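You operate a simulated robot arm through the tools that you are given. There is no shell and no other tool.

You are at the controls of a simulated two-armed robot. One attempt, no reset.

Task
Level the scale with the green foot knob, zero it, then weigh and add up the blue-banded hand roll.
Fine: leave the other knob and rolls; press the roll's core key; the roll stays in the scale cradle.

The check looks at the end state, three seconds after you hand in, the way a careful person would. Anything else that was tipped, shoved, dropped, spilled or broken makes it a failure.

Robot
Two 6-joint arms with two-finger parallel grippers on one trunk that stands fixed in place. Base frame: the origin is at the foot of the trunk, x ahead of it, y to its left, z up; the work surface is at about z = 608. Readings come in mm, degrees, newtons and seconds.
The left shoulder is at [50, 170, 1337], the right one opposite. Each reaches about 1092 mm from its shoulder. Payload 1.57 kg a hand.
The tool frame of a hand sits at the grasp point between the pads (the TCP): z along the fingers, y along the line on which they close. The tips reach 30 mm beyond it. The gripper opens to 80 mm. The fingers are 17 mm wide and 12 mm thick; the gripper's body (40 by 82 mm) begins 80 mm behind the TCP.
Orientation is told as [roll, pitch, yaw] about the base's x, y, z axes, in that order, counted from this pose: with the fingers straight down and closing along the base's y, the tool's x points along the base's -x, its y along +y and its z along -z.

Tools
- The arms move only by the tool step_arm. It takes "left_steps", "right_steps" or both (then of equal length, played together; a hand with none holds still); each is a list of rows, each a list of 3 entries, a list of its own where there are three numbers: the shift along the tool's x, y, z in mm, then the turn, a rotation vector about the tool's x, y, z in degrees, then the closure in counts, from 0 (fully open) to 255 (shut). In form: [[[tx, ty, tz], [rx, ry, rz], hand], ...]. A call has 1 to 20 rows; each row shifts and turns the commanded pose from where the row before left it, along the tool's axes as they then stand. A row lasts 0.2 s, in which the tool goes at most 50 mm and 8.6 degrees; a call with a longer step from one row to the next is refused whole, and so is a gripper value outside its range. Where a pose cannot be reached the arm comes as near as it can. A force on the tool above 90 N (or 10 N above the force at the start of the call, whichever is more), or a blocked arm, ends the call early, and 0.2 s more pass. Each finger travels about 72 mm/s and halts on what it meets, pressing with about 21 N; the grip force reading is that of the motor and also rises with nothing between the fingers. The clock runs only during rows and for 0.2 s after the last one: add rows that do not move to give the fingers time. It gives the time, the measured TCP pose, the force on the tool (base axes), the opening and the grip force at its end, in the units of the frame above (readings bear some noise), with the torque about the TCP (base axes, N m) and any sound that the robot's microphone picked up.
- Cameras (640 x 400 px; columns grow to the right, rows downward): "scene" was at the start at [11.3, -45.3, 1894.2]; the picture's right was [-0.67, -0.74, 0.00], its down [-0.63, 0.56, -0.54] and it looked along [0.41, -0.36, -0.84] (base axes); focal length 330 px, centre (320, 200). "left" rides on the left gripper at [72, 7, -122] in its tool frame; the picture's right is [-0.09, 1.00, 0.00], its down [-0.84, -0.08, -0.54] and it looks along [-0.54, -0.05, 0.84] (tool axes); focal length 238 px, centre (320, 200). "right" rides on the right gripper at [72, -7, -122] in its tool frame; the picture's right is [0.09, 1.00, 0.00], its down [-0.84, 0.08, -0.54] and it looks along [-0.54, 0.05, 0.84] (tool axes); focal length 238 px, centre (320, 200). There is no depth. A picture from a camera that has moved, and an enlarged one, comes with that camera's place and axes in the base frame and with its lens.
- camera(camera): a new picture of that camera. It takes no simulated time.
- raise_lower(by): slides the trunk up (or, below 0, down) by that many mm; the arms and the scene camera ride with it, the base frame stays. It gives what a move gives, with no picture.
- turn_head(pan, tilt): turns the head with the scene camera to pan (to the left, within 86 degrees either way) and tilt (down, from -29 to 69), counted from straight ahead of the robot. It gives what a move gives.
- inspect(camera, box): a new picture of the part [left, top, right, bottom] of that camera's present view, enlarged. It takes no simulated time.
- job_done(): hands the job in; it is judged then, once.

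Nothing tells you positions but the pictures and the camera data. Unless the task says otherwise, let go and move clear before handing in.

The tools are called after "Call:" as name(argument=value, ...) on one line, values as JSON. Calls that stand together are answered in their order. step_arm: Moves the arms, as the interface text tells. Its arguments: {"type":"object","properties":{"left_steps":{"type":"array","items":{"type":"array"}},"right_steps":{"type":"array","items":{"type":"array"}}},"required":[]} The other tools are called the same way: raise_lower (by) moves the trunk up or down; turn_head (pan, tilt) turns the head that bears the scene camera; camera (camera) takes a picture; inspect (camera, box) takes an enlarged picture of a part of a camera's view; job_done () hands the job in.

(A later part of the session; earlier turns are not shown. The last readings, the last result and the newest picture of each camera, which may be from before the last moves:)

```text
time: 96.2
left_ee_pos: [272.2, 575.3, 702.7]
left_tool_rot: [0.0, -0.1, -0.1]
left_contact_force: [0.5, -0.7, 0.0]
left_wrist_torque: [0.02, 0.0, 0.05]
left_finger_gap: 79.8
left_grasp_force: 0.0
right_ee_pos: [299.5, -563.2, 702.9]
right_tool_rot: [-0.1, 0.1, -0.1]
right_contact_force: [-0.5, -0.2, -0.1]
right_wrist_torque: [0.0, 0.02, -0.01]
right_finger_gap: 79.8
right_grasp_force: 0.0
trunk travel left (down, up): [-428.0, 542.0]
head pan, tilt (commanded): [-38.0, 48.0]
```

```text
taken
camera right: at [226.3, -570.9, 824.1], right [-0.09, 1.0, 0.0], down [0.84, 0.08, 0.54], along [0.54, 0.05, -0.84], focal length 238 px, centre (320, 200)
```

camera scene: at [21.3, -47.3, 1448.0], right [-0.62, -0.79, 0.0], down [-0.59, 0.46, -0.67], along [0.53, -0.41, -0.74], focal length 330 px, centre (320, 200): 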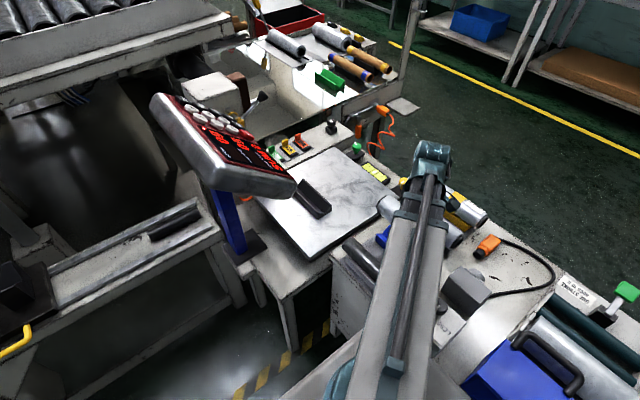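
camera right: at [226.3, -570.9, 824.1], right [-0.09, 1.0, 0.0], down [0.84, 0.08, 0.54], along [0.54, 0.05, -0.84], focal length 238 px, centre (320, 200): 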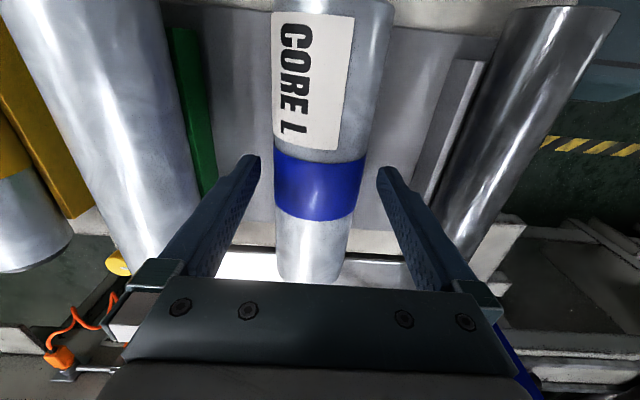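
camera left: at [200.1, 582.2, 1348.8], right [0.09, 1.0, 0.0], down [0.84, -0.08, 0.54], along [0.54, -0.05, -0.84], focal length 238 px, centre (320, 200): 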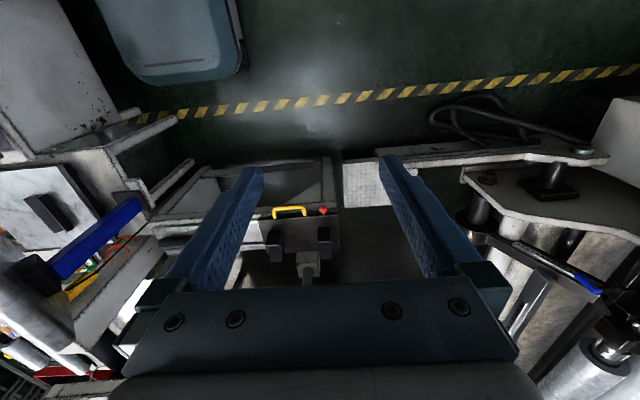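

The roll is still in place and centred. I'll close at this higher grip and lift.

Call:
step_arm(right_steps=[[[0, 0, 0], [0, 0, 0], 50], [[0, 0, 0], [0, 0, 0], 150], [[0, 0, 0], [0, 0, 0], 200], [[0, 0, 0], [0, 0, 0], 200]])

Call:
raise_lower(by=12)

Call:
camera(camera="right")

```text
time: 97.2
left_ee_pos: [272.8, 575.0, 702.3]
left_tool_rot: [0.0, -0.1, 0.1]
left_contact_force: [1.1, 0.7, -0.2]
left_wrist_torque: [-0.03, 0.02, 0.03]
left_finger_gap: 80.0
left_grasp_force: 0.1
right_ee_pos: [297.7, -564.4, 702.2]
right_tool_rot: [0.0, 0.1, -0.1]
right_contact_force: [-1.1, -0.8, -0.4]
right_wrist_torque: [-0.01, -0.02, 0.07]
right_finger_gap: 58.6
right_grasp_force: 21.1
trunk travel left (down, up): [-428.0, 542.0]
head pan, tilt (commanded): [-38.0, 48.0]
```

```text
time: 97.8
left_ee_pos: [273.0, 574.8, 713.9]
left_tool_rot: [-0.1, 0.1, -0.1]
left_contact_force: [0.2, 0.2, 0.3]
left_wrist_torque: [0.02, 0.02, -0.02]
left_finger_gap: 80.1
left_grasp_force: 0.2
right_ee_pos: [299.6, -565.2, 713.8]
right_tool_rot: [-0.1, 0.0, -0.1]
right_contact_force: [-1.0, 0.5, -3.5]
right_wrist_torque: [0.0, 0.01, -0.04]
right_finger_gap: 58.6
right_grasp_force: 21.0
trunk travel left (down, up): [-440.0, 530.0]
head pan, tilt (commanded): [-38.0, 48.0]
```

```text
taken
camera right: at [226.6, -571.8, 836.1], right [-0.09, 1.0, 0.0], down [0.84, 0.08, 0.54], along [0.54, 0.05, -0.84], focal length 238 px, centre (320, 200)
```

right: 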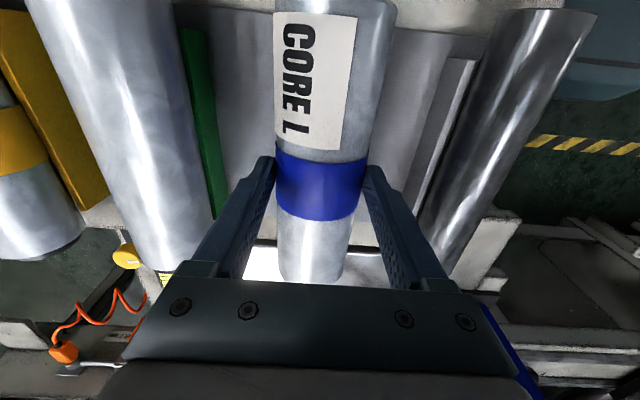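

A clean grip this time (58.6 mm, no side load). I'll raise it, lean the hand 8° so the arm clears the terminal, and carry the roll toward the cradle.

Call:
raise_lower(by=75)

Call:
step_arm(right_steps=[[[0, 0, -0.5], [-4, 0, 0], 200], [[0, 0.1, -1.6], [-4, 0, 0], 200], [[0, 0, 0], [0, 0, 0], 200]])

Call:
step_arm(right_steps=[[[-30, 6.3, 0.9], [0, 0, 0], 200], [[-30, 6.3, 0.9], [0, 0, 0], 200], [[-30, 6.3, 0.9], [0, 0, 0], 200], [[-30, 6.3, 0.9], [0, 0, 0], 200], [[-30, 6.3, 0.9], [0, 0, 0], 200], [[-30, 6.3, 0.9], [0, 0, 0], 200], [[0, 0, 0], [0, 0, 0], 200]])

Call:
camera(camera="right")

Call:
camera(camera="scene")

```text
time: 98.9
left_ee_pos: [272.8, 574.8, 789.4]
left_tool_rot: [0.0, 0.0, -0.1]
left_contact_force: [-0.4, 0.2, -0.8]
left_wrist_torque: [0.0, 0.03, -0.01]
left_finger_gap: 79.9
left_grasp_force: 0.1
right_ee_pos: [299.4, -563.7, 788.8]
right_tool_rot: [0.0, 0.0, -0.1]
right_contact_force: [-0.2, 1.0, -3.2]
right_wrist_torque: [0.0, 0.04, -0.01]
right_finger_gap: 58.4
right_grasp_force: 21.0
trunk travel left (down, up): [-515.0, 455.0]
head pan, tilt (commanded): [-38.0, 48.0]
```

```text
time: 99.7
left_ee_pos: [272.4, 575.9, 788.6]
left_tool_rot: [0.0, 0.0, -0.1]
left_contact_force: [-0.3, 0.8, -0.2]
left_wrist_torque: [0.0, 0.03, 0.02]
left_finger_gap: 80.0
left_grasp_force: 0.1
right_ee_pos: [297.8, -564.1, 791.1]
right_tool_rot: [8.0, -0.1, -0.2]
right_contact_force: [0.8, 0.5, -2.9]
right_wrist_torque: [-0.02, 0.01, 0.03]
right_finger_gap: 58.3
right_grasp_force: 20.9
trunk travel left (down, up): [-515.0, 455.0]
head pan, tilt (commanded): [-38.0, 48.0]
```

```text
time: 101.3
left_ee_pos: [271.5, 575.3, 789.8]
left_tool_rot: [0.0, -0.1, 0.0]
left_contact_force: [-0.4, -1.2, -0.2]
left_wrist_torque: [0.0, -0.04, 0.03]
left_finger_gap: 80.1
left_grasp_force: 0.1
right_ee_pos: [480.2, -526.8, 790.8]
right_tool_rot: [8.0, 0.0, -0.1]
right_contact_force: [0.3, 0.4, -3.0]
right_wrist_torque: [0.0, 0.01, 0.01]
right_finger_gap: 58.7
right_grasp_force: 21.3
trunk travel left (down, up): [-515.0, 455.0]
head pan, tilt (commanded): [-38.0, 48.0]
```

```text
taken
camera right: at [408.5, -550.5, 911.1], right [-0.09, 0.99, 0.14], down [0.84, 0.0, 0.55], along [0.54, 0.17, -0.82], focal length 238 px, centre (320, 200)
```

right: 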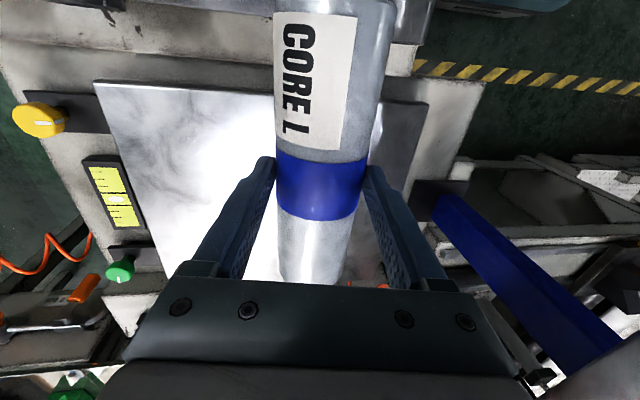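

```text
taken
camera scene: at [21.6, -47.2, 1468.0], right [-0.62, -0.79, 0.0], down [-0.59, 0.46, -0.67], along [0.53, -0.41, -0.74], focal length 330 px, centre (320, 200)
```

scene: 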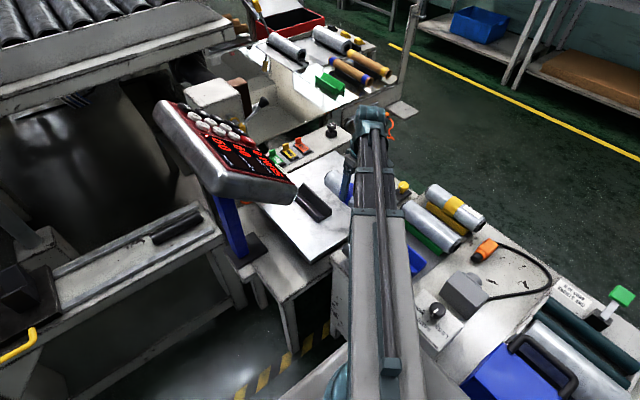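

Call:
step_arm(right_steps=[[[-31, 6.7, 1.0], [0, 0, 0], 200], [[-31, 6.7, 1.0], [0, 0, 0], 200], [[-31, 6.7, 1.0], [0, 0, 0], 200], [[-31, 6.7, 1.0], [0, 0, 0], 200], [[-31, 6.7, 1.0], [0, 0, 0], 200], [[0, 0, 0], [0, 0, 0], 200]])

Call:
camera(camera="right")

Call:
inspect(camera="scene", box=[180, 90, 400, 280])

```text
time: 102.7
left_ee_pos: [272.1, 574.6, 788.1]
left_tool_rot: [-0.1, -0.1, 0.0]
left_contact_force: [-0.6, 0.0, 0.6]
left_wrist_torque: [0.01, -0.01, -0.01]
left_finger_gap: 80.1
left_grasp_force: 0.0
right_ee_pos: [635.9, -494.3, 790.9]
right_tool_rot: [8.0, 0.0, -0.1]
right_contact_force: [0.1, 0.4, -2.8]
right_wrist_torque: [0.01, -0.01, -0.02]
right_finger_gap: 58.7
right_grasp_force: 20.9
trunk travel left (down, up): [-515.0, 455.0]
head pan, tilt (commanded): [-38.0, 48.0]
```

```text
taken
camera right: at [563.7, -516.7, 911.0], right [-0.09, 0.99, 0.14], down [0.84, 0.0, 0.55], along [0.54, 0.17, -0.83], focal length 238 px, centre (320, 200)
```

right: 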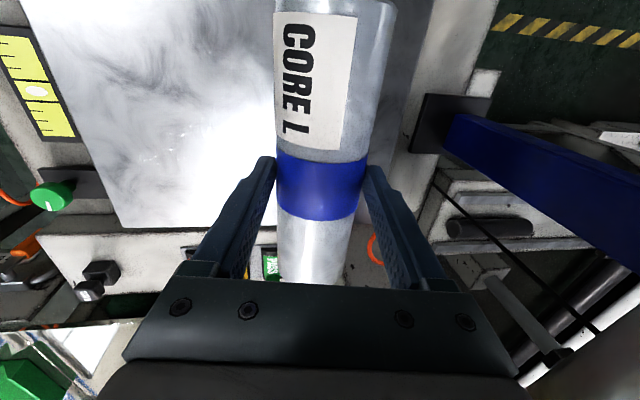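

```text
2.11 times, centred on (290, 185) of scene
camera zoom: at [21.7, -47.1, 1468.0], right [-0.62, -0.79, 0.0], down [-0.59, 0.46, -0.67], along [0.53, -0.41, -0.74], focal length 695 px, centre (383, 232)
```

zoom: 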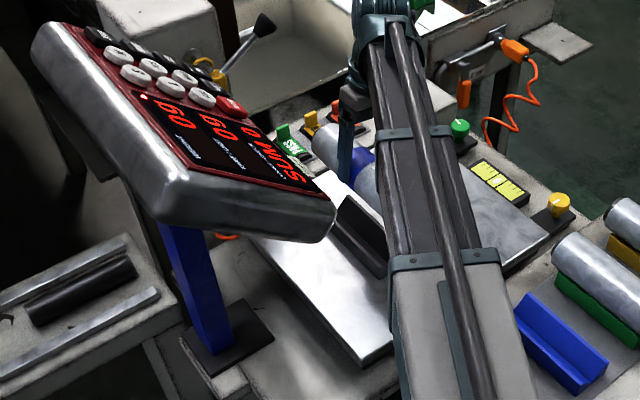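

The roll is above the cradle with the arm clear of the terminal. I'll lower most of the way and check the alignment.

Call:
raise_lower(by=-105)

Call:
camera(camera="right")

Call:
turn_head(pan=-30, tilt=45)

Call:
camera(camera="scene")

```text
time: 104.1
left_ee_pos: [272.3, 575.3, 684.9]
left_tool_rot: [0.0, 0.1, 0.1]
left_contact_force: [0.2, 0.6, 0.3]
left_wrist_torque: [-0.01, 0.01, -0.01]
left_finger_gap: 80.1
left_grasp_force: 0.0
right_ee_pos: [635.4, -493.9, 687.1]
right_tool_rot: [8.1, 0.1, 0.0]
right_contact_force: [-0.7, -0.4, -2.8]
right_wrist_torque: [-0.02, -0.02, 0.0]
right_finger_gap: 58.7
right_grasp_force: 21.2
trunk travel left (down, up): [-410.0, 560.0]
head pan, tilt (commanded): [-38.0, 48.0]
```

```text
taken
camera right: at [563.4, -516.8, 806.1], right [-0.09, 0.99, 0.14], down [0.84, 0.0, 0.55], along [0.54, 0.17, -0.82], focal length 238 px, centre (320, 200)
```

right: 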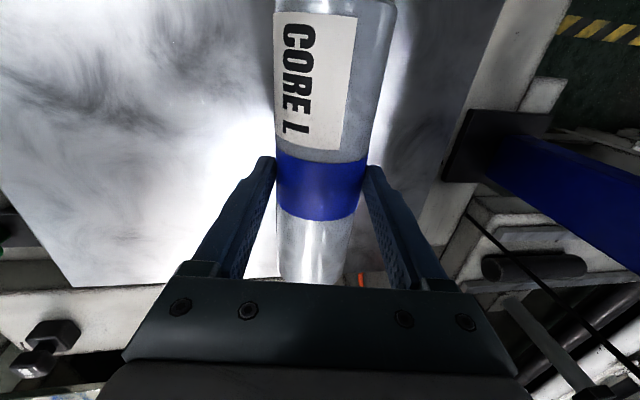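

```text
time: 104.8
left_ee_pos: [271.6, 576.3, 683.6]
left_tool_rot: [0.0, 0.0, 0.1]
left_contact_force: [-0.3, 0.7, 0.5]
left_wrist_torque: [-0.02, 0.0, 0.02]
left_finger_gap: 80.0
left_grasp_force: 0.0
right_ee_pos: [634.2, -493.0, 685.7]
right_tool_rot: [8.0, 0.0, -0.1]
right_contact_force: [-0.7, -0.2, -2.9]
right_wrist_torque: [-0.02, -0.03, 0.0]
right_finger_gap: 58.5
right_grasp_force: 20.9
trunk travel left (down, up): [-410.0, 560.0]
head pan, tilt (commanded): [-30.0, 45.0]
```

```text
taken
camera scene: at [29.8, -39.4, 1367.2], right [-0.5, -0.87, 0.0], down [-0.61, 0.35, -0.71], along [0.61, -0.35, -0.71], focal length 330 px, centre (320, 200)
```

scene: 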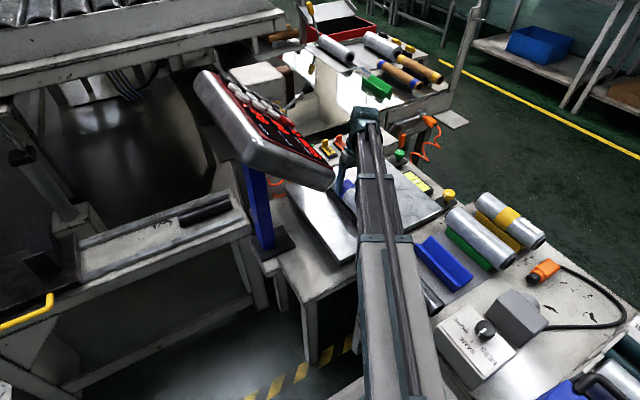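

Call:
inspect(camera="scene", box=[290, 120, 400, 270])

Call:
inspect(camera="right", box=[240, 0, 420, 120])

```text
2.67 times, centred on (345, 195) of scene
camera zoom: at [29.8, -39.4, 1367.2], right [-0.5, -0.87, 0.0], down [-0.61, 0.35, -0.71], along [0.61, -0.35, -0.71], focal length 880 px, centre (253, 213)
```

zoom: 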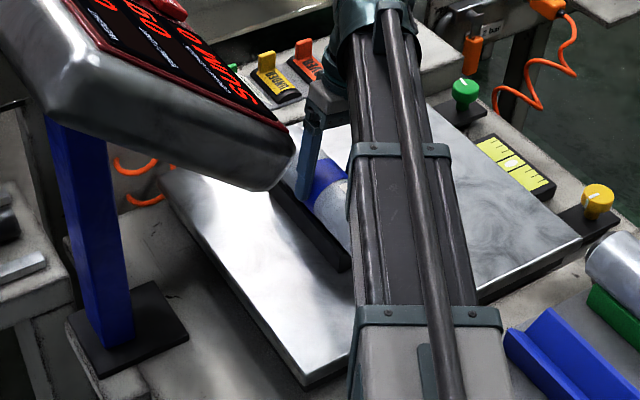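

```text
3.33 times, centred on (330, 60) of right
camera zoom: at [563.4, -516.8, 806.1], right [-0.09, 0.99, 0.14], down [0.84, 0.0, 0.55], along [0.54, 0.17, -0.82], focal length 794 px, centre (287, 667)
```

zoom: 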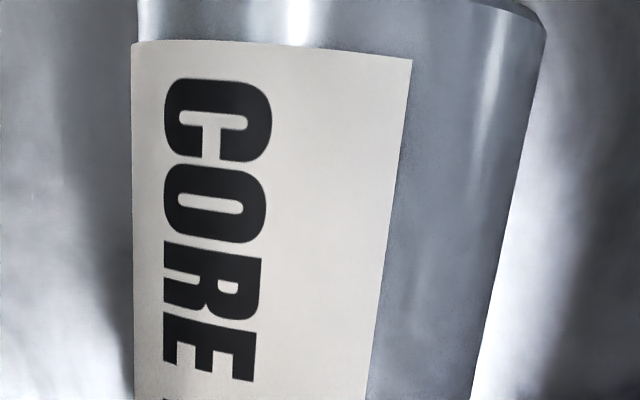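

Call:
raise_lower(by=-20)

Call:
inspect(camera="scene", box=[310, 160, 370, 230])

Call:
camera(camera="right")

```text
time: 105.5
left_ee_pos: [272.4, 574.8, 664.1]
left_tool_rot: [0.0, 0.0, -0.1]
left_contact_force: [0.1, 0.4, -0.5]
left_wrist_torque: [0.01, 0.02, 0.0]
left_finger_gap: 79.9
left_grasp_force: 0.2
right_ee_pos: [634.5, -491.9, 666.4]
right_tool_rot: [8.0, 0.0, 0.0]
right_contact_force: [-1.0, 0.8, 4.1]
right_wrist_torque: [-0.04, 0.1, -0.27]
right_finger_gap: 58.5
right_grasp_force: 21.1
trunk travel left (down, up): [-390.0, 580.0]
head pan, tilt (commanded): [-30.0, 45.0]
```

```text
5.71 times, centred on (340, 195) of scene
camera zoom: at [29.1, -38.8, 1347.0], right [-0.5, -0.87, 0.0], down [-0.61, 0.35, -0.71], along [0.61, -0.35, -0.71], focal length 1887 px, centre (206, 229)
```

zoom: 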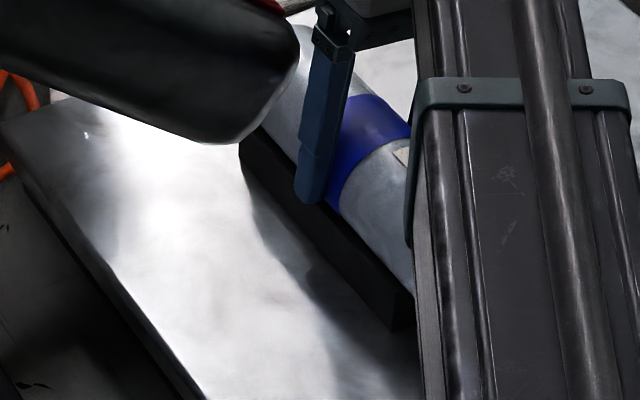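

```text
taken
camera right: at [562.9, -516.2, 786.5], right [-0.09, 0.99, 0.14], down [0.84, 0.0, 0.55], along [0.54, 0.17, -0.82], focal length 238 px, centre (320, 200)
```

right: 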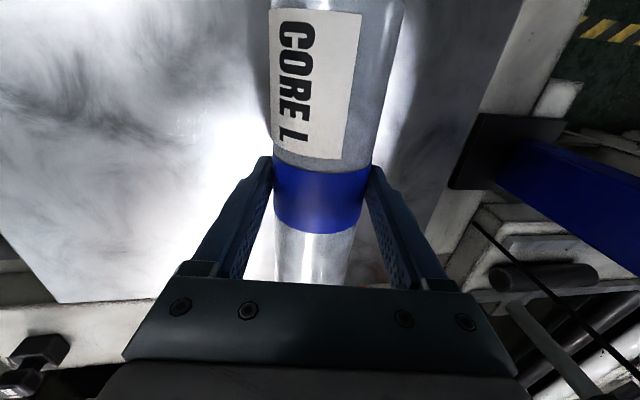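

There was contact earlier than expected: the roll slid up slightly between the fingers, so it appears to be resting in the V. I'll zoom in to verify before releasing.

Call:
inspect(camera="right", box=[250, 120, 390, 260])

Call:
inspect(camera="right", box=[230, 0, 430, 130])

Call:
inspect(camera="scene", box=[325, 165, 360, 205])

```text
2.86 times, centred on (320, 190) of right
camera zoom: at [562.9, -516.2, 786.5], right [-0.09, 0.99, 0.14], down [0.84, 0.0, 0.55], along [0.54, 0.17, -0.82], focal length 681 px, centre (320, 229)
```

zoom: 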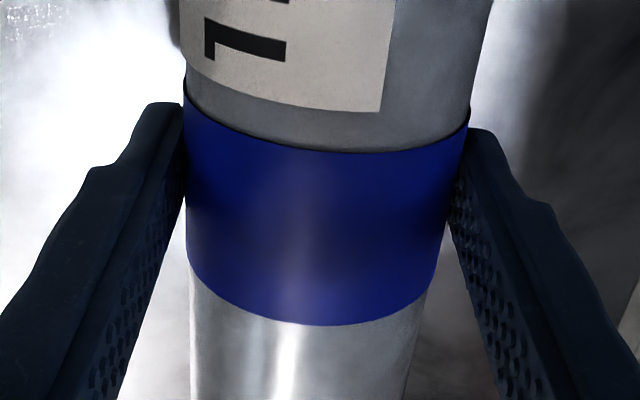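

```text
3.08 times, centred on (330, 65) of right
camera zoom: at [562.9, -516.2, 786.5], right [-0.09, 0.99, 0.14], down [0.84, 0.0, 0.55], along [0.54, 0.17, -0.82], focal length 733 px, centre (289, 615)
```

zoom: 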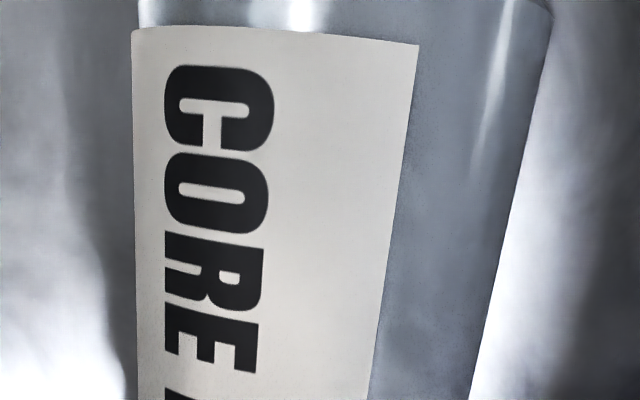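

```text
10.00 times, centred on (342, 185) of scene
camera zoom: at [29.1, -38.8, 1347.0], right [-0.5, -0.87, 0.0], down [-0.61, 0.35, -0.71], along [0.61, -0.35, -0.71], focal length 3302 px, centre (95, 350)
```

zoom: 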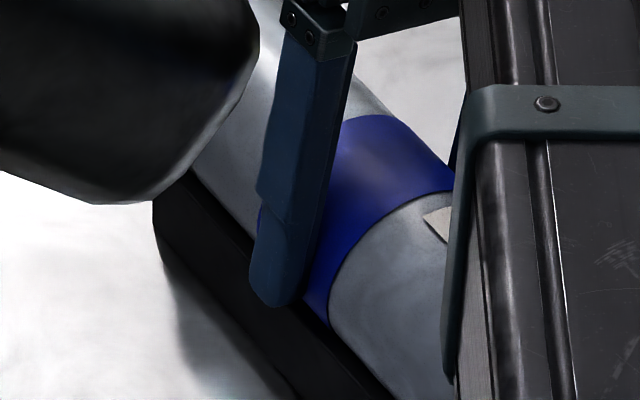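

The roll appears to be resting in the V with only light forces. I'll open the fingers gradually and watch the forces.

Call:
step_arm(right_steps=[[[0, 0, 0], [0, 0, 0], 62], [[0, 0, 0], [0, 0, 0], 62], [[0, 0, 0], [0, 0, 0], 62]])

Call:
camera(camera="right")

```text
time: 106.3
left_ee_pos: [271.4, 575.2, 664.1]
left_tool_rot: [0.1, 0.0, 0.0]
left_contact_force: [0.4, 1.0, -0.1]
left_wrist_torque: [0.03, -0.01, -0.01]
left_finger_gap: 79.9
left_grasp_force: 0.0
right_ee_pos: [636.1, -493.3, 666.4]
right_tool_rot: [8.1, -0.1, -0.2]
right_contact_force: [0.2, -0.8, 0.1]
right_wrist_torque: [0.0, 0.01, -0.02]
right_finger_gap: 60.9
right_grasp_force: 0.3
trunk travel left (down, up): [-390.0, 580.0]
head pan, tilt (commanded): [-30.0, 45.0]
```

```text
taken
camera right: at [563.3, -516.8, 786.2], right [-0.09, 0.99, 0.14], down [0.84, 0.0, 0.55], along [0.54, 0.17, -0.82], focal length 238 px, centre (320, 200)
```

right: 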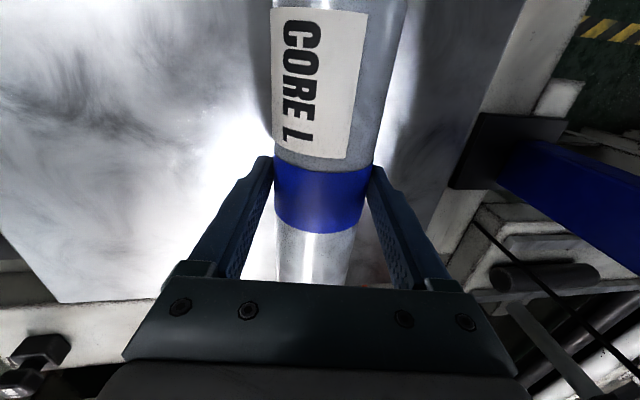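

Forces are near zero and the roll sits on its own. I'll open further and rise clear.

Call:
step_arm(right_steps=[[[0, 0, 0], [0, 0, 0], 40], [[0, 0, 0], [0, 0, 0], 20], [[0, 0, 0], [0, 0, 0], 10], [[0, 0, 0], [0, 0, 0], 10]])

Call:
camera(camera="right")

Call:
inspect(camera="scene", box=[310, 160, 370, 230])

```text
time: 107.3
left_ee_pos: [273.1, 575.2, 664.1]
left_tool_rot: [0.0, 0.0, 0.0]
left_contact_force: [-0.1, 0.0, 0.3]
left_wrist_torque: [0.01, -0.04, 0.01]
left_finger_gap: 79.9
left_grasp_force: 0.0
right_ee_pos: [635.7, -492.8, 666.7]
right_tool_rot: [8.0, 0.0, -0.1]
right_contact_force: [-0.3, -0.2, 0.3]
right_wrist_torque: [0.0, 0.03, 0.0]
right_finger_gap: 76.9
right_grasp_force: 0.0
trunk travel left (down, up): [-390.0, 580.0]
head pan, tilt (commanded): [-30.0, 45.0]
```

```text
taken
camera right: at [563.3, -516.8, 786.3], right [-0.09, 0.99, 0.14], down [0.84, 0.0, 0.55], along [0.54, 0.17, -0.82], focal length 238 px, centre (320, 200)
```

right: 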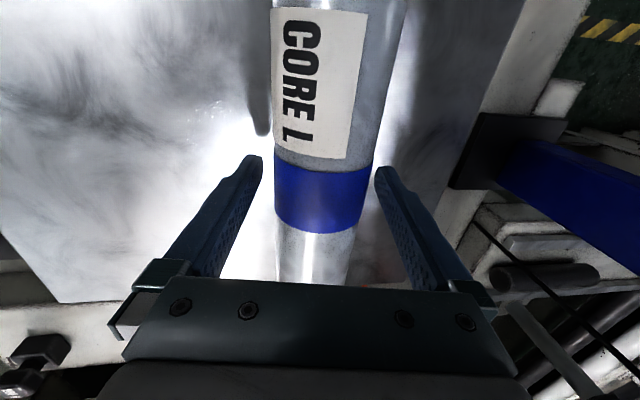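

```text
5.71 times, centred on (340, 195) of scene
camera zoom: at [29.6, -39.2, 1347.2], right [-0.5, -0.87, 0.0], down [-0.61, 0.35, -0.71], along [0.61, -0.35, -0.71], focal length 1887 px, centre (206, 229)
```

zoom: 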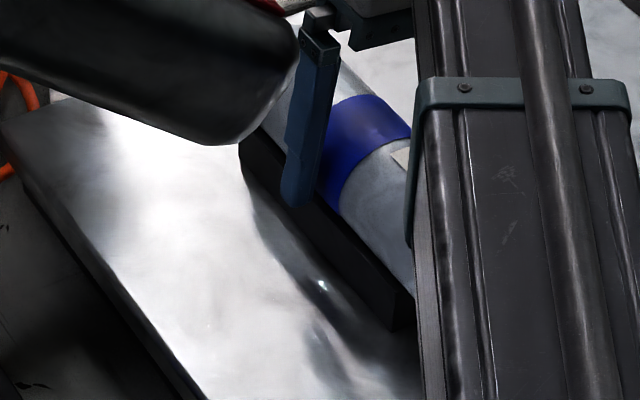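

The roll is seated in the cradle and the fingers are clear on both sides. I'll rise straight up.

Call:
raise_lower(by=30)

Call:
camera(camera="right")

Call:
raise_lower(by=100)

Call:
camera(camera="right")

Call:
inspect(camera="scene", box=[180, 90, 400, 280])

```text
time: 108.0
left_ee_pos: [272.6, 574.3, 695.1]
left_tool_rot: [0.0, 0.1, 0.0]
left_contact_force: [-0.4, -1.3, -0.1]
left_wrist_torque: [-0.01, -0.02, 0.02]
left_finger_gap: 80.0
left_grasp_force: 0.1
right_ee_pos: [635.5, -493.7, 695.7]
right_tool_rot: [8.0, 0.0, -0.1]
right_contact_force: [0.0, 0.0, -0.4]
right_wrist_torque: [-0.01, -0.01, -0.02]
right_finger_gap: 76.9
right_grasp_force: 0.1
trunk travel left (down, up): [-420.0, 550.0]
head pan, tilt (commanded): [-30.0, 45.0]
```

```text
taken
camera right: at [563.3, -516.7, 816.3], right [-0.09, 0.99, 0.14], down [0.84, 0.0, 0.55], along [0.54, 0.17, -0.82], focal length 238 px, centre (320, 200)
```

right: 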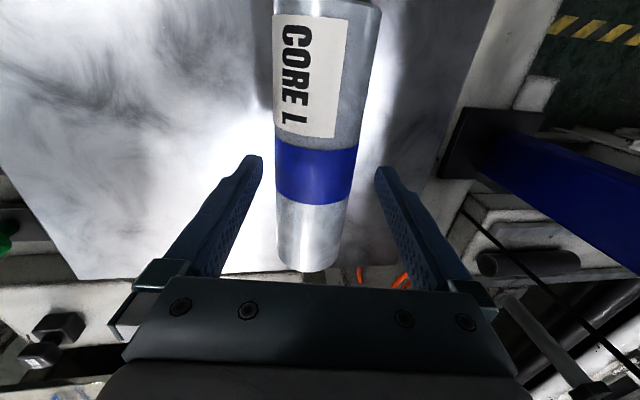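

```text
time: 109.3
left_ee_pos: [271.2, 575.2, 794.5]
left_tool_rot: [0.0, 0.1, 0.0]
left_contact_force: [-0.7, 0.0, 1.2]
left_wrist_torque: [0.01, 0.0, -0.01]
left_finger_gap: 79.9
left_grasp_force: 0.1
right_ee_pos: [635.7, -492.9, 797.3]
right_tool_rot: [8.0, 0.0, -0.1]
right_contact_force: [-0.3, -0.8, 0.6]
right_wrist_torque: [-0.02, 0.02, -0.03]
right_finger_gap: 76.8
right_grasp_force: 0.2
trunk travel left (down, up): [-520.0, 450.0]
head pan, tilt (commanded): [-30.0, 45.0]
```

```text
taken
camera right: at [563.3, -516.7, 916.2], right [-0.09, 0.99, 0.14], down [0.84, 0.0, 0.55], along [0.54, 0.17, -0.82], focal length 238 px, centre (320, 200)
```

right: 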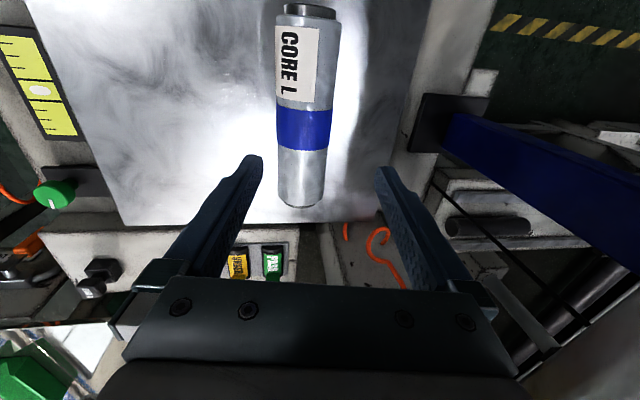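

```text
2.11 times, centred on (290, 185) of scene
camera zoom: at [29.7, -39.2, 1477.2], right [-0.5, -0.87, 0.0], down [-0.61, 0.35, -0.71], along [0.61, -0.35, -0.71], focal length 695 px, centre (383, 232)
```

zoom: 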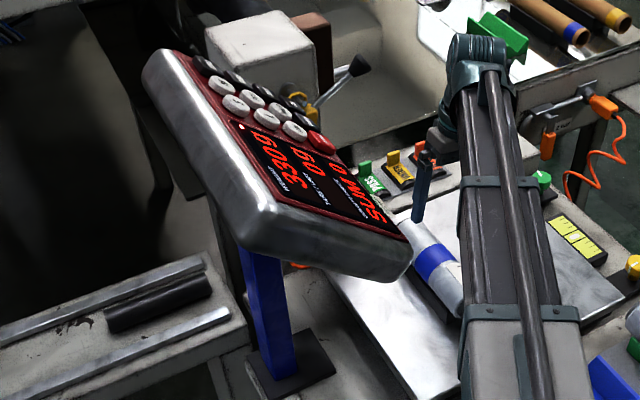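

The scale now shows about 330 g and the roll lies squarely in the cradle. I'll back the hand away, raise, and set up again for the keypad to press L.

Call:
step_arm(right_steps=[[[0, -33, -4.6], [0, 0, 0], 10], [[0, -33, -4.6], [0, 0, 0], 10], [[0, -33, -4.6], [0, 0, 0], 10], [[0, 0, 1.6], [4, 0, 0], 100], [[0, 0, 0.5], [4, 0, 0], 200], [[0, 0, 0], [0, 0, 0], 255], [[0, 0, 0], [0, 0, 0], 255]])

Call:
raise_lower(by=272)

Call:
step_arm(right_steps=[[[0, 0, 0], [0, 0, 8.5], 255], [[0, 0, 0], [0, 0, 8.5], 255], [[0, 0, 0], [0, 0, 8.5], 255], [[0, 0, 0], [0, 0, 8.5], 255], [[0, 0, 0], [0, 0, 8.5], 255], [[0, 0, 0], [0, 0, 8.5], 255], [[0, 0, 0], [0, 0, 8.5], 255], [[0, 0, 0], [0, 0, 8.5], 255], [[0, 0, 0], [0, 0, 8.5], 255], [[0, 0, 0], [0, 0, 8.5], 255], [[0, 0, 0], [0, 0, 5], 255], [[0, 0, 0], [0, 0, 0], 255]])

```text
time: 111.0
left_ee_pos: [272.6, 576.0, 795.0]
left_tool_rot: [0.1, 0.0, 0.0]
left_contact_force: [1.1, 0.3, -0.2]
left_wrist_torque: [-0.02, -0.01, -0.02]
left_finger_gap: 80.0
left_grasp_force: 0.1
right_ee_pos: [636.1, -594.3, 793.8]
right_tool_rot: [0.1, 0.0, 0.0]
right_contact_force: [0.1, -0.5, 0.2]
right_wrist_torque: [-0.01, -0.01, 0.01]
right_finger_gap: 0.0
right_grasp_force: 20.9
trunk travel left (down, up): [-520.0, 450.0]
head pan, tilt (commanded): [-30.0, 45.0]
```

```text
time: 113.7
left_ee_pos: [272.1, 574.9, 1066.2]
left_tool_rot: [0.0, 0.1, 0.1]
left_contact_force: [-0.2, -0.4, 0.5]
left_wrist_torque: [0.01, -0.05, -0.04]
left_finger_gap: 80.0
left_grasp_force: 0.0
right_ee_pos: [636.5, -594.5, 1065.5]
right_tool_rot: [0.0, 0.0, -0.2]
right_contact_force: [-0.1, -0.2, 0.8]
right_wrist_torque: [0.0, -0.03, 0.05]
right_finger_gap: 0.0
right_grasp_force: 20.8
trunk travel left (down, up): [-792.0, 178.0]
head pan, tilt (commanded): [-30.0, 45.0]
```

```text
time: 116.3
left_ee_pos: [272.2, 574.8, 1066.4]
left_tool_rot: [0.0, 0.0, 0.1]
left_contact_force: [-0.4, -0.2, -0.4]
left_wrist_torque: [0.0, 0.0, -0.03]
left_finger_gap: 80.2
left_grasp_force: 0.1
right_ee_pos: [636.1, -593.9, 1067.0]
right_tool_rot: [0.0, 0.0, -90.2]
right_contact_force: [-0.1, -1.0, -0.1]
right_wrist_torque: [-0.04, 0.01, -0.01]
right_finger_gap: 0.1
right_grasp_force: 20.8
trunk travel left (down, up): [-792.0, 178.0]
head pan, tilt (commanded): [-30.0, 45.0]
```

Call:
step_arm(right_steps=[[[30.3, 0, -2.1], [0, 8, 0], 255], [[30.3, 0, -2.1], [0, 8, 0], 255], [[30.3, 0, -2.1], [0, 8, 0], 255], [[30.3, 0, -2.1], [0, 8, 0], 255], [[28.8, 0, -1.9], [0, 7.6, 0], 255], [[0, 0, 0], [0, 0, 0], 255]])

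Call:
camera(camera="right")

```text
time: 117.7
left_ee_pos: [272.4, 574.5, 1067.8]
left_tool_rot: [0.0, -0.1, 0.0]
left_contact_force: [-0.9, 0.9, 0.4]
left_wrist_torque: [0.03, 0.03, 0.01]
left_finger_gap: 80.0
left_grasp_force: 0.0
right_ee_pos: [635.8, -455.2, 1117.5]
right_tool_rot: [0.1, 39.7, -90.0]
right_contact_force: [0.9, -1.0, 0.6]
right_wrist_torque: [-0.01, 0.01, 0.01]
right_finger_gap: 0.0
right_grasp_force: 21.0
trunk travel left (down, up): [-792.0, 178.0]
head pan, tilt (commanded): [-30.0, 45.0]
```

```text
taken
camera right: at [628.7, -477.7, 1256.7], right [1.0, 0.07, 0.06], down [0.08, -0.99, -0.12], along [0.05, 0.12, -0.99], focal length 238 px, centre (320, 200)
```

right: 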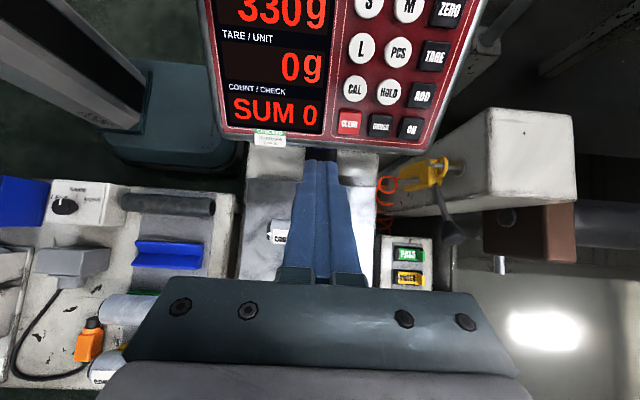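

The display reads 330 g gross. I'll move the fingertips above the L key.

Call:
step_arm(right_steps=[[[27.6, 8.4, 22.8], [0, 0, 0], 255], [[27.6, 8.4, 22.8], [0, 0, 0], 255], [[27.6, 8.4, 22.8], [0, 0, 0], 255], [[27.6, 8.4, 22.8], [0, 0, 0], 255], [[27.6, 8.4, 22.8], [0, 0, 0], 255], [[0, 0, 0], [0, 0, 0], 255]])

Call:
raise_lower(by=-60)

Call:
camera(camera="right")

```text
time: 119.1
left_ee_pos: [272.1, 575.6, 1065.7]
left_tool_rot: [0.0, 0.0, 0.0]
left_contact_force: [-0.1, 0.3, 0.0]
left_wrist_torque: [-0.02, -0.02, -0.02]
left_finger_gap: 79.9
left_grasp_force: 0.1
right_ee_pos: [678.4, -276.0, 1117.4]
right_tool_rot: [0.1, 39.7, -90.1]
right_contact_force: [-0.4, 0.8, -0.1]
right_wrist_torque: [0.02, 0.01, 0.01]
right_finger_gap: 0.0
right_grasp_force: 21.0
trunk travel left (down, up): [-792.0, 178.0]
head pan, tilt (commanded): [-30.0, 45.0]
```

```text
time: 120.1
left_ee_pos: [272.3, 575.0, 1006.9]
left_tool_rot: [-0.1, 0.0, -0.1]
left_contact_force: [0.0, 0.7, 0.4]
left_wrist_torque: [-0.01, 0.0, 0.02]
left_finger_gap: 79.9
left_grasp_force: 0.1
right_ee_pos: [679.0, -275.3, 1057.4]
right_tool_rot: [0.1, 39.8, -90.0]
right_contact_force: [-1.2, 0.0, 0.6]
right_wrist_torque: [0.02, 0.0, 0.0]
right_finger_gap: 0.0
right_grasp_force: 20.8
trunk travel left (down, up): [-732.0, 238.0]
head pan, tilt (commanded): [-30.0, 45.0]
```

```text
taken
camera right: at [672.3, -299.1, 1196.9], right [1.0, 0.07, 0.06], down [0.08, -0.99, -0.12], along [0.05, 0.12, -0.99], focal length 238 px, centre (320, 200)
```

right: 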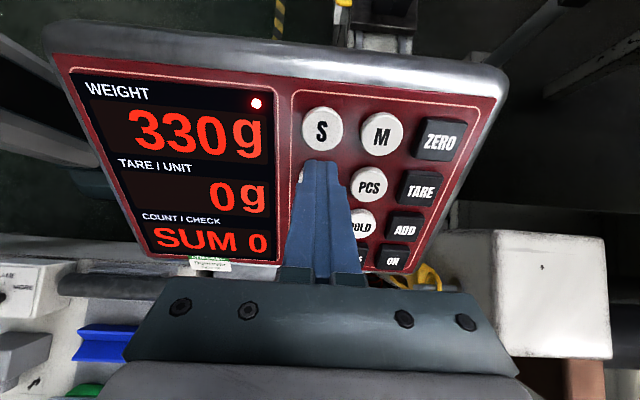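

Call:
raise_lower(by=-25)

Call:
inspect(camera="right", box=[260, 90, 400, 210])

```text
time: 120.8
left_ee_pos: [271.6, 575.5, 982.6]
left_tool_rot: [0.0, 0.0, 0.1]
left_contact_force: [-0.2, 0.5, 0.1]
left_wrist_torque: [0.01, -0.01, 0.03]
left_finger_gap: 80.0
left_grasp_force: 0.0
right_ee_pos: [678.6, -277.3, 1031.7]
right_tool_rot: [0.1, 39.7, -90.0]
right_contact_force: [0.3, 0.4, 0.5]
right_wrist_torque: [-0.01, -0.04, 0.02]
right_finger_gap: 0.3
right_grasp_force: 21.3
trunk travel left (down, up): [-707.0, 263.0]
head pan, tilt (commanded): [-30.0, 45.0]
```

```text
3.33 times, centred on (330, 150) of right
camera zoom: at [672.3, -299.1, 1171.9], right [1.0, 0.07, 0.06], down [0.08, -0.99, -0.12], along [0.05, 0.12, -0.99], focal length 794 px, centre (287, 367)
```

zoom: 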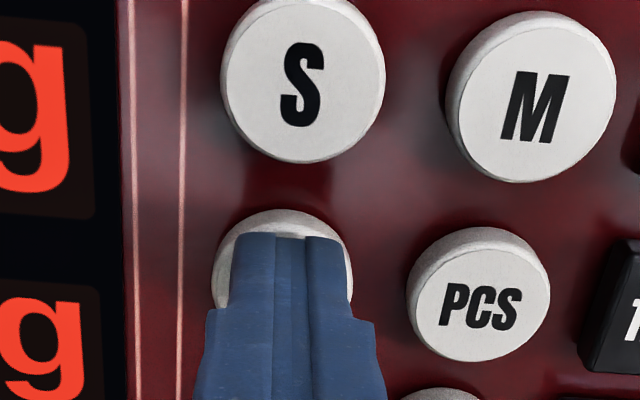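

The tips are centred over the L key. I'll lower until it clicks.

Call:
raise_lower(by=-4)

Call:
raise_lower(by=-3)

```text
time: 121.4
left_ee_pos: [272.5, 574.4, 976.6]
left_tool_rot: [0.1, 0.0, 0.0]
left_contact_force: [-1.0, 0.3, -1.0]
left_wrist_torque: [-0.01, -0.01, 0.03]
left_finger_gap: 80.2
left_grasp_force: 0.1
right_ee_pos: [679.0, -276.0, 1028.3]
right_tool_rot: [0.2, 39.7, -90.0]
right_contact_force: [0.0, -0.4, -0.2]
right_wrist_torque: [-0.02, -0.03, -0.01]
right_finger_gap: 0.0
right_grasp_force: 20.7
trunk travel left (down, up): [-703.0, 267.0]
head pan, tilt (commanded): [-30.0, 45.0]
```

```text
time: 121.9
left_ee_pos: [273.0, 576.0, 974.2]
left_tool_rot: [-0.1, -0.1, 0.0]
left_contact_force: [0.0, 0.3, 0.6]
left_wrist_torque: [0.02, -0.05, -0.01]
left_finger_gap: 79.8
left_grasp_force: 0.1
right_ee_pos: [679.1, -275.3, 1025.5]
right_tool_rot: [0.1, 39.7, -90.0]
right_contact_force: [-0.2, 0.4, 0.1]
right_wrist_torque: [0.0, -0.04, -0.01]
right_finger_gap: 0.1
right_grasp_force: 21.2
trunk travel left (down, up): [-700.0, 270.0]
head pan, tilt (commanded): [-30.0, 45.0]
```

Call:
raise_lower(by=-2)

Call:
raise_lower(by=-2)

Call:
inspect(camera="right", box=[100, 50, 400, 240])

```text
time: 122.4
left_ee_pos: [272.9, 575.3, 971.6]
left_tool_rot: [0.0, 0.0, -0.1]
left_contact_force: [0.4, -0.6, -0.2]
left_wrist_torque: [0.02, 0.0, -0.01]
left_finger_gap: 80.0
left_grasp_force: 0.1
right_ee_pos: [679.3, -276.6, 1022.2]
right_tool_rot: [0.1, 39.7, -90.0]
right_contact_force: [0.8, -0.6, 1.3]
right_wrist_torque: [-0.01, -0.05, -0.03]
right_finger_gap: 0.0
right_grasp_force: 21.0
trunk travel left (down, up): [-698.0, 272.0]
head pan, tilt (commanded): [-30.0, 45.0]
```

```text
time: 122.9
left_ee_pos: [272.2, 576.1, 969.8]
left_tool_rot: [0.0, 0.0, 0.0]
left_contact_force: [-0.4, 0.0, -0.3]
left_wrist_torque: [-0.01, 0.01, 0.02]
left_finger_gap: 80.1
left_grasp_force: 0.0
right_ee_pos: [678.5, -276.0, 1021.8]
right_tool_rot: [0.1, 39.7, -90.0]
right_contact_force: [-0.3, -1.0, 1.4]
right_wrist_torque: [0.06, -0.03, 0.03]
right_finger_gap: 0.2
right_grasp_force: 21.1
trunk travel left (down, up): [-696.0, 274.0]
head pan, tilt (commanded): [-30.0, 45.0]
heard: click
```

```text
2.11 times, centred on (250, 145) of right
camera zoom: at [672.3, -299.1, 1160.9], right [1.0, 0.07, 0.06], down [0.08, -0.99, -0.12], along [0.05, 0.12, -0.99], focal length 502 px, centre (467, 316)
```

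zoom: 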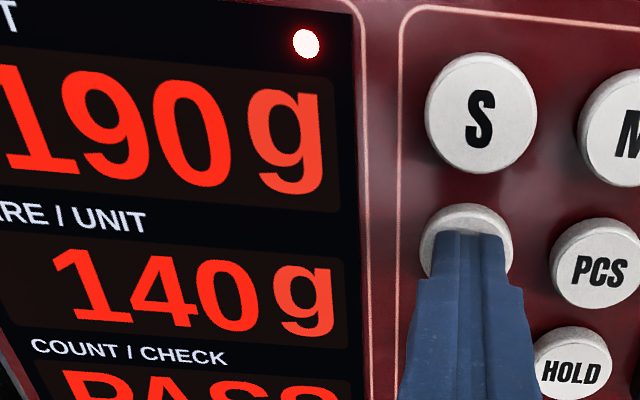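

L clicked: tare 140 g, net 190 g, PASS. Now I'll lift and move over to ADD.

Call:
raise_lower(by=40)

Call:
step_arm(right_steps=[[[-8.9, 29.8, -7.3], [0, 0, 0], 255], [[-8.9, 29.8, -7.3], [0, 0, 0], 255], [[-8.9, 29.8, -7.3], [0, 0, 0], 255], [[0, 0, 0], [0, 0, 0], 255]])

Call:
camera(camera="right")

```text
time: 123.8
left_ee_pos: [271.8, 574.9, 1009.0]
left_tool_rot: [0.0, 0.0, 0.0]
left_contact_force: [0.0, -0.5, -0.1]
left_wrist_torque: [0.0, 0.01, 0.04]
left_finger_gap: 80.2
left_grasp_force: 0.1
right_ee_pos: [678.8, -275.4, 1061.1]
right_tool_rot: [0.1, 39.8, -90.0]
right_contact_force: [0.3, 0.4, 0.1]
right_wrist_torque: [0.01, 0.01, 0.0]
right_finger_gap: 0.0
right_grasp_force: 21.2
trunk travel left (down, up): [-736.0, 234.0]
head pan, tilt (commanded): [-30.0, 45.0]
```

```text
time: 124.8
left_ee_pos: [272.1, 576.1, 1009.3]
left_tool_rot: [0.0, 0.0, 0.0]
left_contact_force: [0.2, 0.7, -0.4]
left_wrist_torque: [-0.03, 0.0, 0.02]
left_finger_gap: 80.0
left_grasp_force: 0.1
right_ee_pos: [768.5, -310.8, 1062.0]
right_tool_rot: [0.2, 39.6, -90.0]
right_contact_force: [-0.6, 0.3, -0.2]
right_wrist_torque: [-0.01, 0.02, -0.01]
right_finger_gap: 0.0
right_grasp_force: 21.4
trunk travel left (down, up): [-736.0, 234.0]
head pan, tilt (commanded): [-30.0, 45.0]
```

```text
taken
camera right: at [760.3, -333.2, 1200.8], right [1.0, 0.07, 0.06], down [0.08, -0.99, -0.12], along [0.05, 0.12, -0.99], focal length 238 px, centre (320, 200)
```

right: 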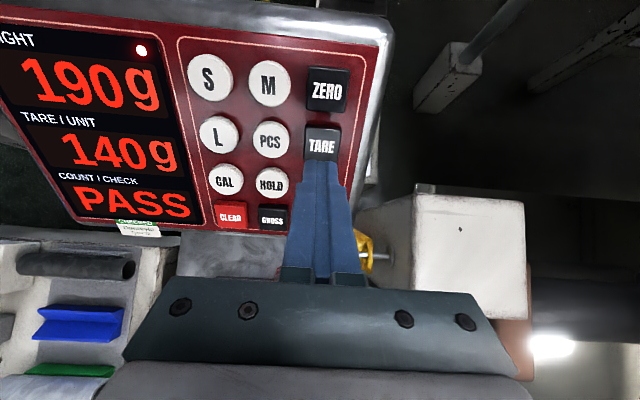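

Call:
raise_lower(by=-45)

Call:
inspect(camera="right", box=[240, 60, 400, 210])

```text
time: 125.6
left_ee_pos: [272.8, 574.8, 965.5]
left_tool_rot: [0.1, -0.1, 0.0]
left_contact_force: [-0.1, -0.9, 0.9]
left_wrist_torque: [-0.03, 0.02, 0.01]
left_finger_gap: 80.1
left_grasp_force: 0.0
right_ee_pos: [768.7, -310.1, 1017.2]
right_tool_rot: [0.3, 39.6, -90.1]
right_contact_force: [0.0, -0.4, -0.6]
right_wrist_torque: [-0.01, 0.02, 0.01]
right_finger_gap: 0.0
right_grasp_force: 20.5
trunk travel left (down, up): [-691.0, 279.0]
head pan, tilt (commanded): [-30.0, 45.0]
```

```text
2.67 times, centred on (320, 135) of right
camera zoom: at [760.2, -333.3, 1155.8], right [1.0, 0.07, 0.06], down [0.08, -0.99, -0.12], along [0.05, 0.12, -0.99], focal length 636 px, centre (320, 373)
```

zoom: 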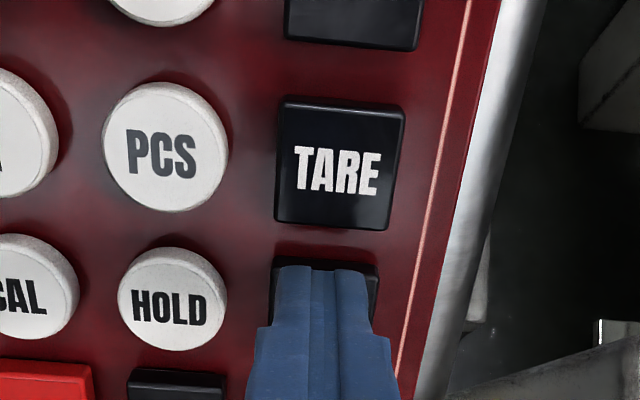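

The tips are over ADD and well clear of TARE. I'll lower in steps until it clicks, pressing only once.

Call:
raise_lower(by=-15)

Call:
inspect(camera="right", box=[240, 60, 400, 210])

Call:
raise_lower(by=-4)

```text
time: 126.3
left_ee_pos: [271.8, 575.3, 950.5]
left_tool_rot: [0.1, 0.0, -0.1]
left_contact_force: [0.0, 0.5, 0.2]
left_wrist_torque: [0.0, 0.01, 0.03]
left_finger_gap: 80.0
left_grasp_force: 0.1
right_ee_pos: [767.5, -309.8, 1000.2]
right_tool_rot: [0.3, 39.6, -90.0]
right_contact_force: [0.5, 0.3, 0.0]
right_wrist_torque: [-0.01, -0.02, 0.0]
right_finger_gap: 0.0
right_grasp_force: 20.8
trunk travel left (down, up): [-676.0, 294.0]
head pan, tilt (commanded): [-30.0, 45.0]
```

```text
2.67 times, centred on (320, 135) of right
camera zoom: at [760.2, -333.2, 1140.7], right [1.0, 0.07, 0.06], down [0.08, -0.99, -0.12], along [0.05, 0.12, -0.99], focal length 636 px, centre (320, 373)
```

zoom: 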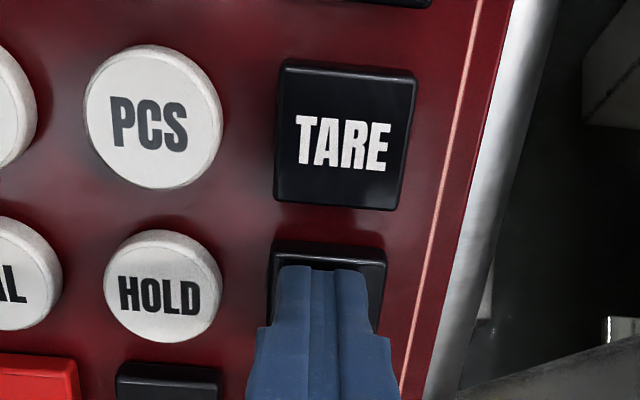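

```text
time: 126.8
left_ee_pos: [272.6, 575.7, 946.1]
left_tool_rot: [-0.1, 0.0, 0.0]
left_contact_force: [-0.3, -0.8, -0.8]
left_wrist_torque: [0.0, -0.01, 0.02]
left_finger_gap: 79.9
left_grasp_force: 0.0
right_ee_pos: [766.8, -310.0, 997.0]
right_tool_rot: [0.1, 39.7, -89.9]
right_contact_force: [-0.2, -0.1, -0.7]
right_wrist_torque: [0.04, -0.03, 0.05]
right_finger_gap: 0.0
right_grasp_force: 21.1
trunk travel left (down, up): [-672.0, 298.0]
head pan, tilt (commanded): [-30.0, 45.0]
```

Call:
raise_lower(by=-2)

Call:
raise_lower(by=-2)

```text
time: 127.3
left_ee_pos: [271.3, 574.2, 944.8]
left_tool_rot: [0.1, 0.0, 0.0]
left_contact_force: [0.5, 0.3, -0.4]
left_wrist_torque: [0.01, 0.0, -0.04]
left_finger_gap: 80.0
left_grasp_force: 0.0
right_ee_pos: [766.8, -311.3, 994.5]
right_tool_rot: [0.1, 39.6, -90.0]
right_contact_force: [-1.0, 1.0, -0.4]
right_wrist_torque: [0.0, -0.01, 0.01]
right_finger_gap: 0.0
right_grasp_force: 20.7
trunk travel left (down, up): [-670.0, 300.0]
head pan, tilt (commanded): [-30.0, 45.0]
```

```text
time: 127.8
left_ee_pos: [271.7, 575.4, 941.7]
left_tool_rot: [0.0, 0.0, 0.0]
left_contact_force: [-0.3, 0.5, -0.7]
left_wrist_torque: [-0.03, 0.01, -0.02]
left_finger_gap: 80.2
left_grasp_force: 0.0
right_ee_pos: [768.1, -310.3, 993.4]
right_tool_rot: [0.1, 39.7, -90.0]
right_contact_force: [0.3, 0.3, 0.8]
right_wrist_torque: [0.01, 0.0, -0.02]
right_finger_gap: 0.0
right_grasp_force: 20.8
trunk travel left (down, up): [-668.0, 302.0]
head pan, tilt (commanded): [-30.0, 45.0]
```

Call:
raise_lower(by=-2)

Call:
inspect(camera="right", box=[0, 20, 400, 230])

```text
time: 128.3
left_ee_pos: [272.7, 574.6, 938.9]
left_tool_rot: [0.0, 0.0, 0.0]
left_contact_force: [0.1, 1.2, 0.3]
left_wrist_torque: [0.0, 0.0, -0.01]
left_finger_gap: 80.1
left_grasp_force: 0.1
right_ee_pos: [767.5, -310.0, 991.6]
right_tool_rot: [0.1, 39.6, -89.9]
right_contact_force: [0.1, -0.2, 1.7]
right_wrist_torque: [0.02, -0.01, -0.03]
right_finger_gap: 0.0
right_grasp_force: 21.0
trunk travel left (down, up): [-666.0, 304.0]
head pan, tilt (commanded): [-30.0, 45.0]
```

```text
1.60 times, centred on (200, 125) of right
camera zoom: at [760.2, -333.3, 1130.8], right [1.0, 0.07, 0.06], down [0.08, -0.99, -0.12], along [0.05, 0.12, -0.99], focal length 381 px, centre (512, 320)
```

zoom: 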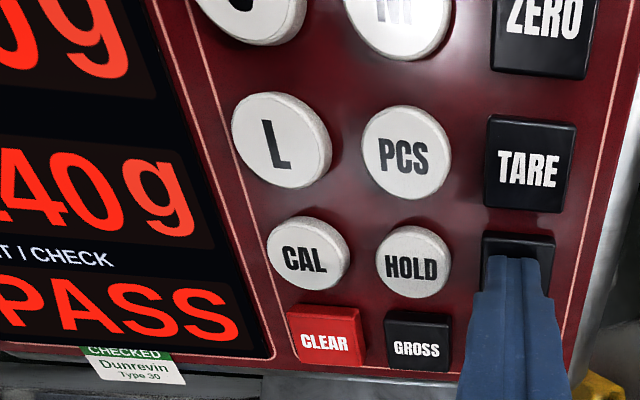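

Call:
raise_lower(by=-2)

```text
time: 128.9
left_ee_pos: [272.2, 574.8, 938.7]
left_tool_rot: [0.0, 0.0, 0.1]
left_contact_force: [-0.3, 0.0, 0.6]
left_wrist_torque: [0.01, 0.01, -0.01]
left_finger_gap: 79.9
left_grasp_force: 0.1
right_ee_pos: [767.4, -310.2, 989.1]
right_tool_rot: [0.1, 39.7, -89.9]
right_contact_force: [0.4, -0.8, 2.2]
right_wrist_torque: [0.01, -0.01, 0.02]
right_finger_gap: 0.2
right_grasp_force: 21.3
trunk travel left (down, up): [-664.0, 306.0]
head pan, tilt (commanded): [-30.0, 45.0]
heard: click
```

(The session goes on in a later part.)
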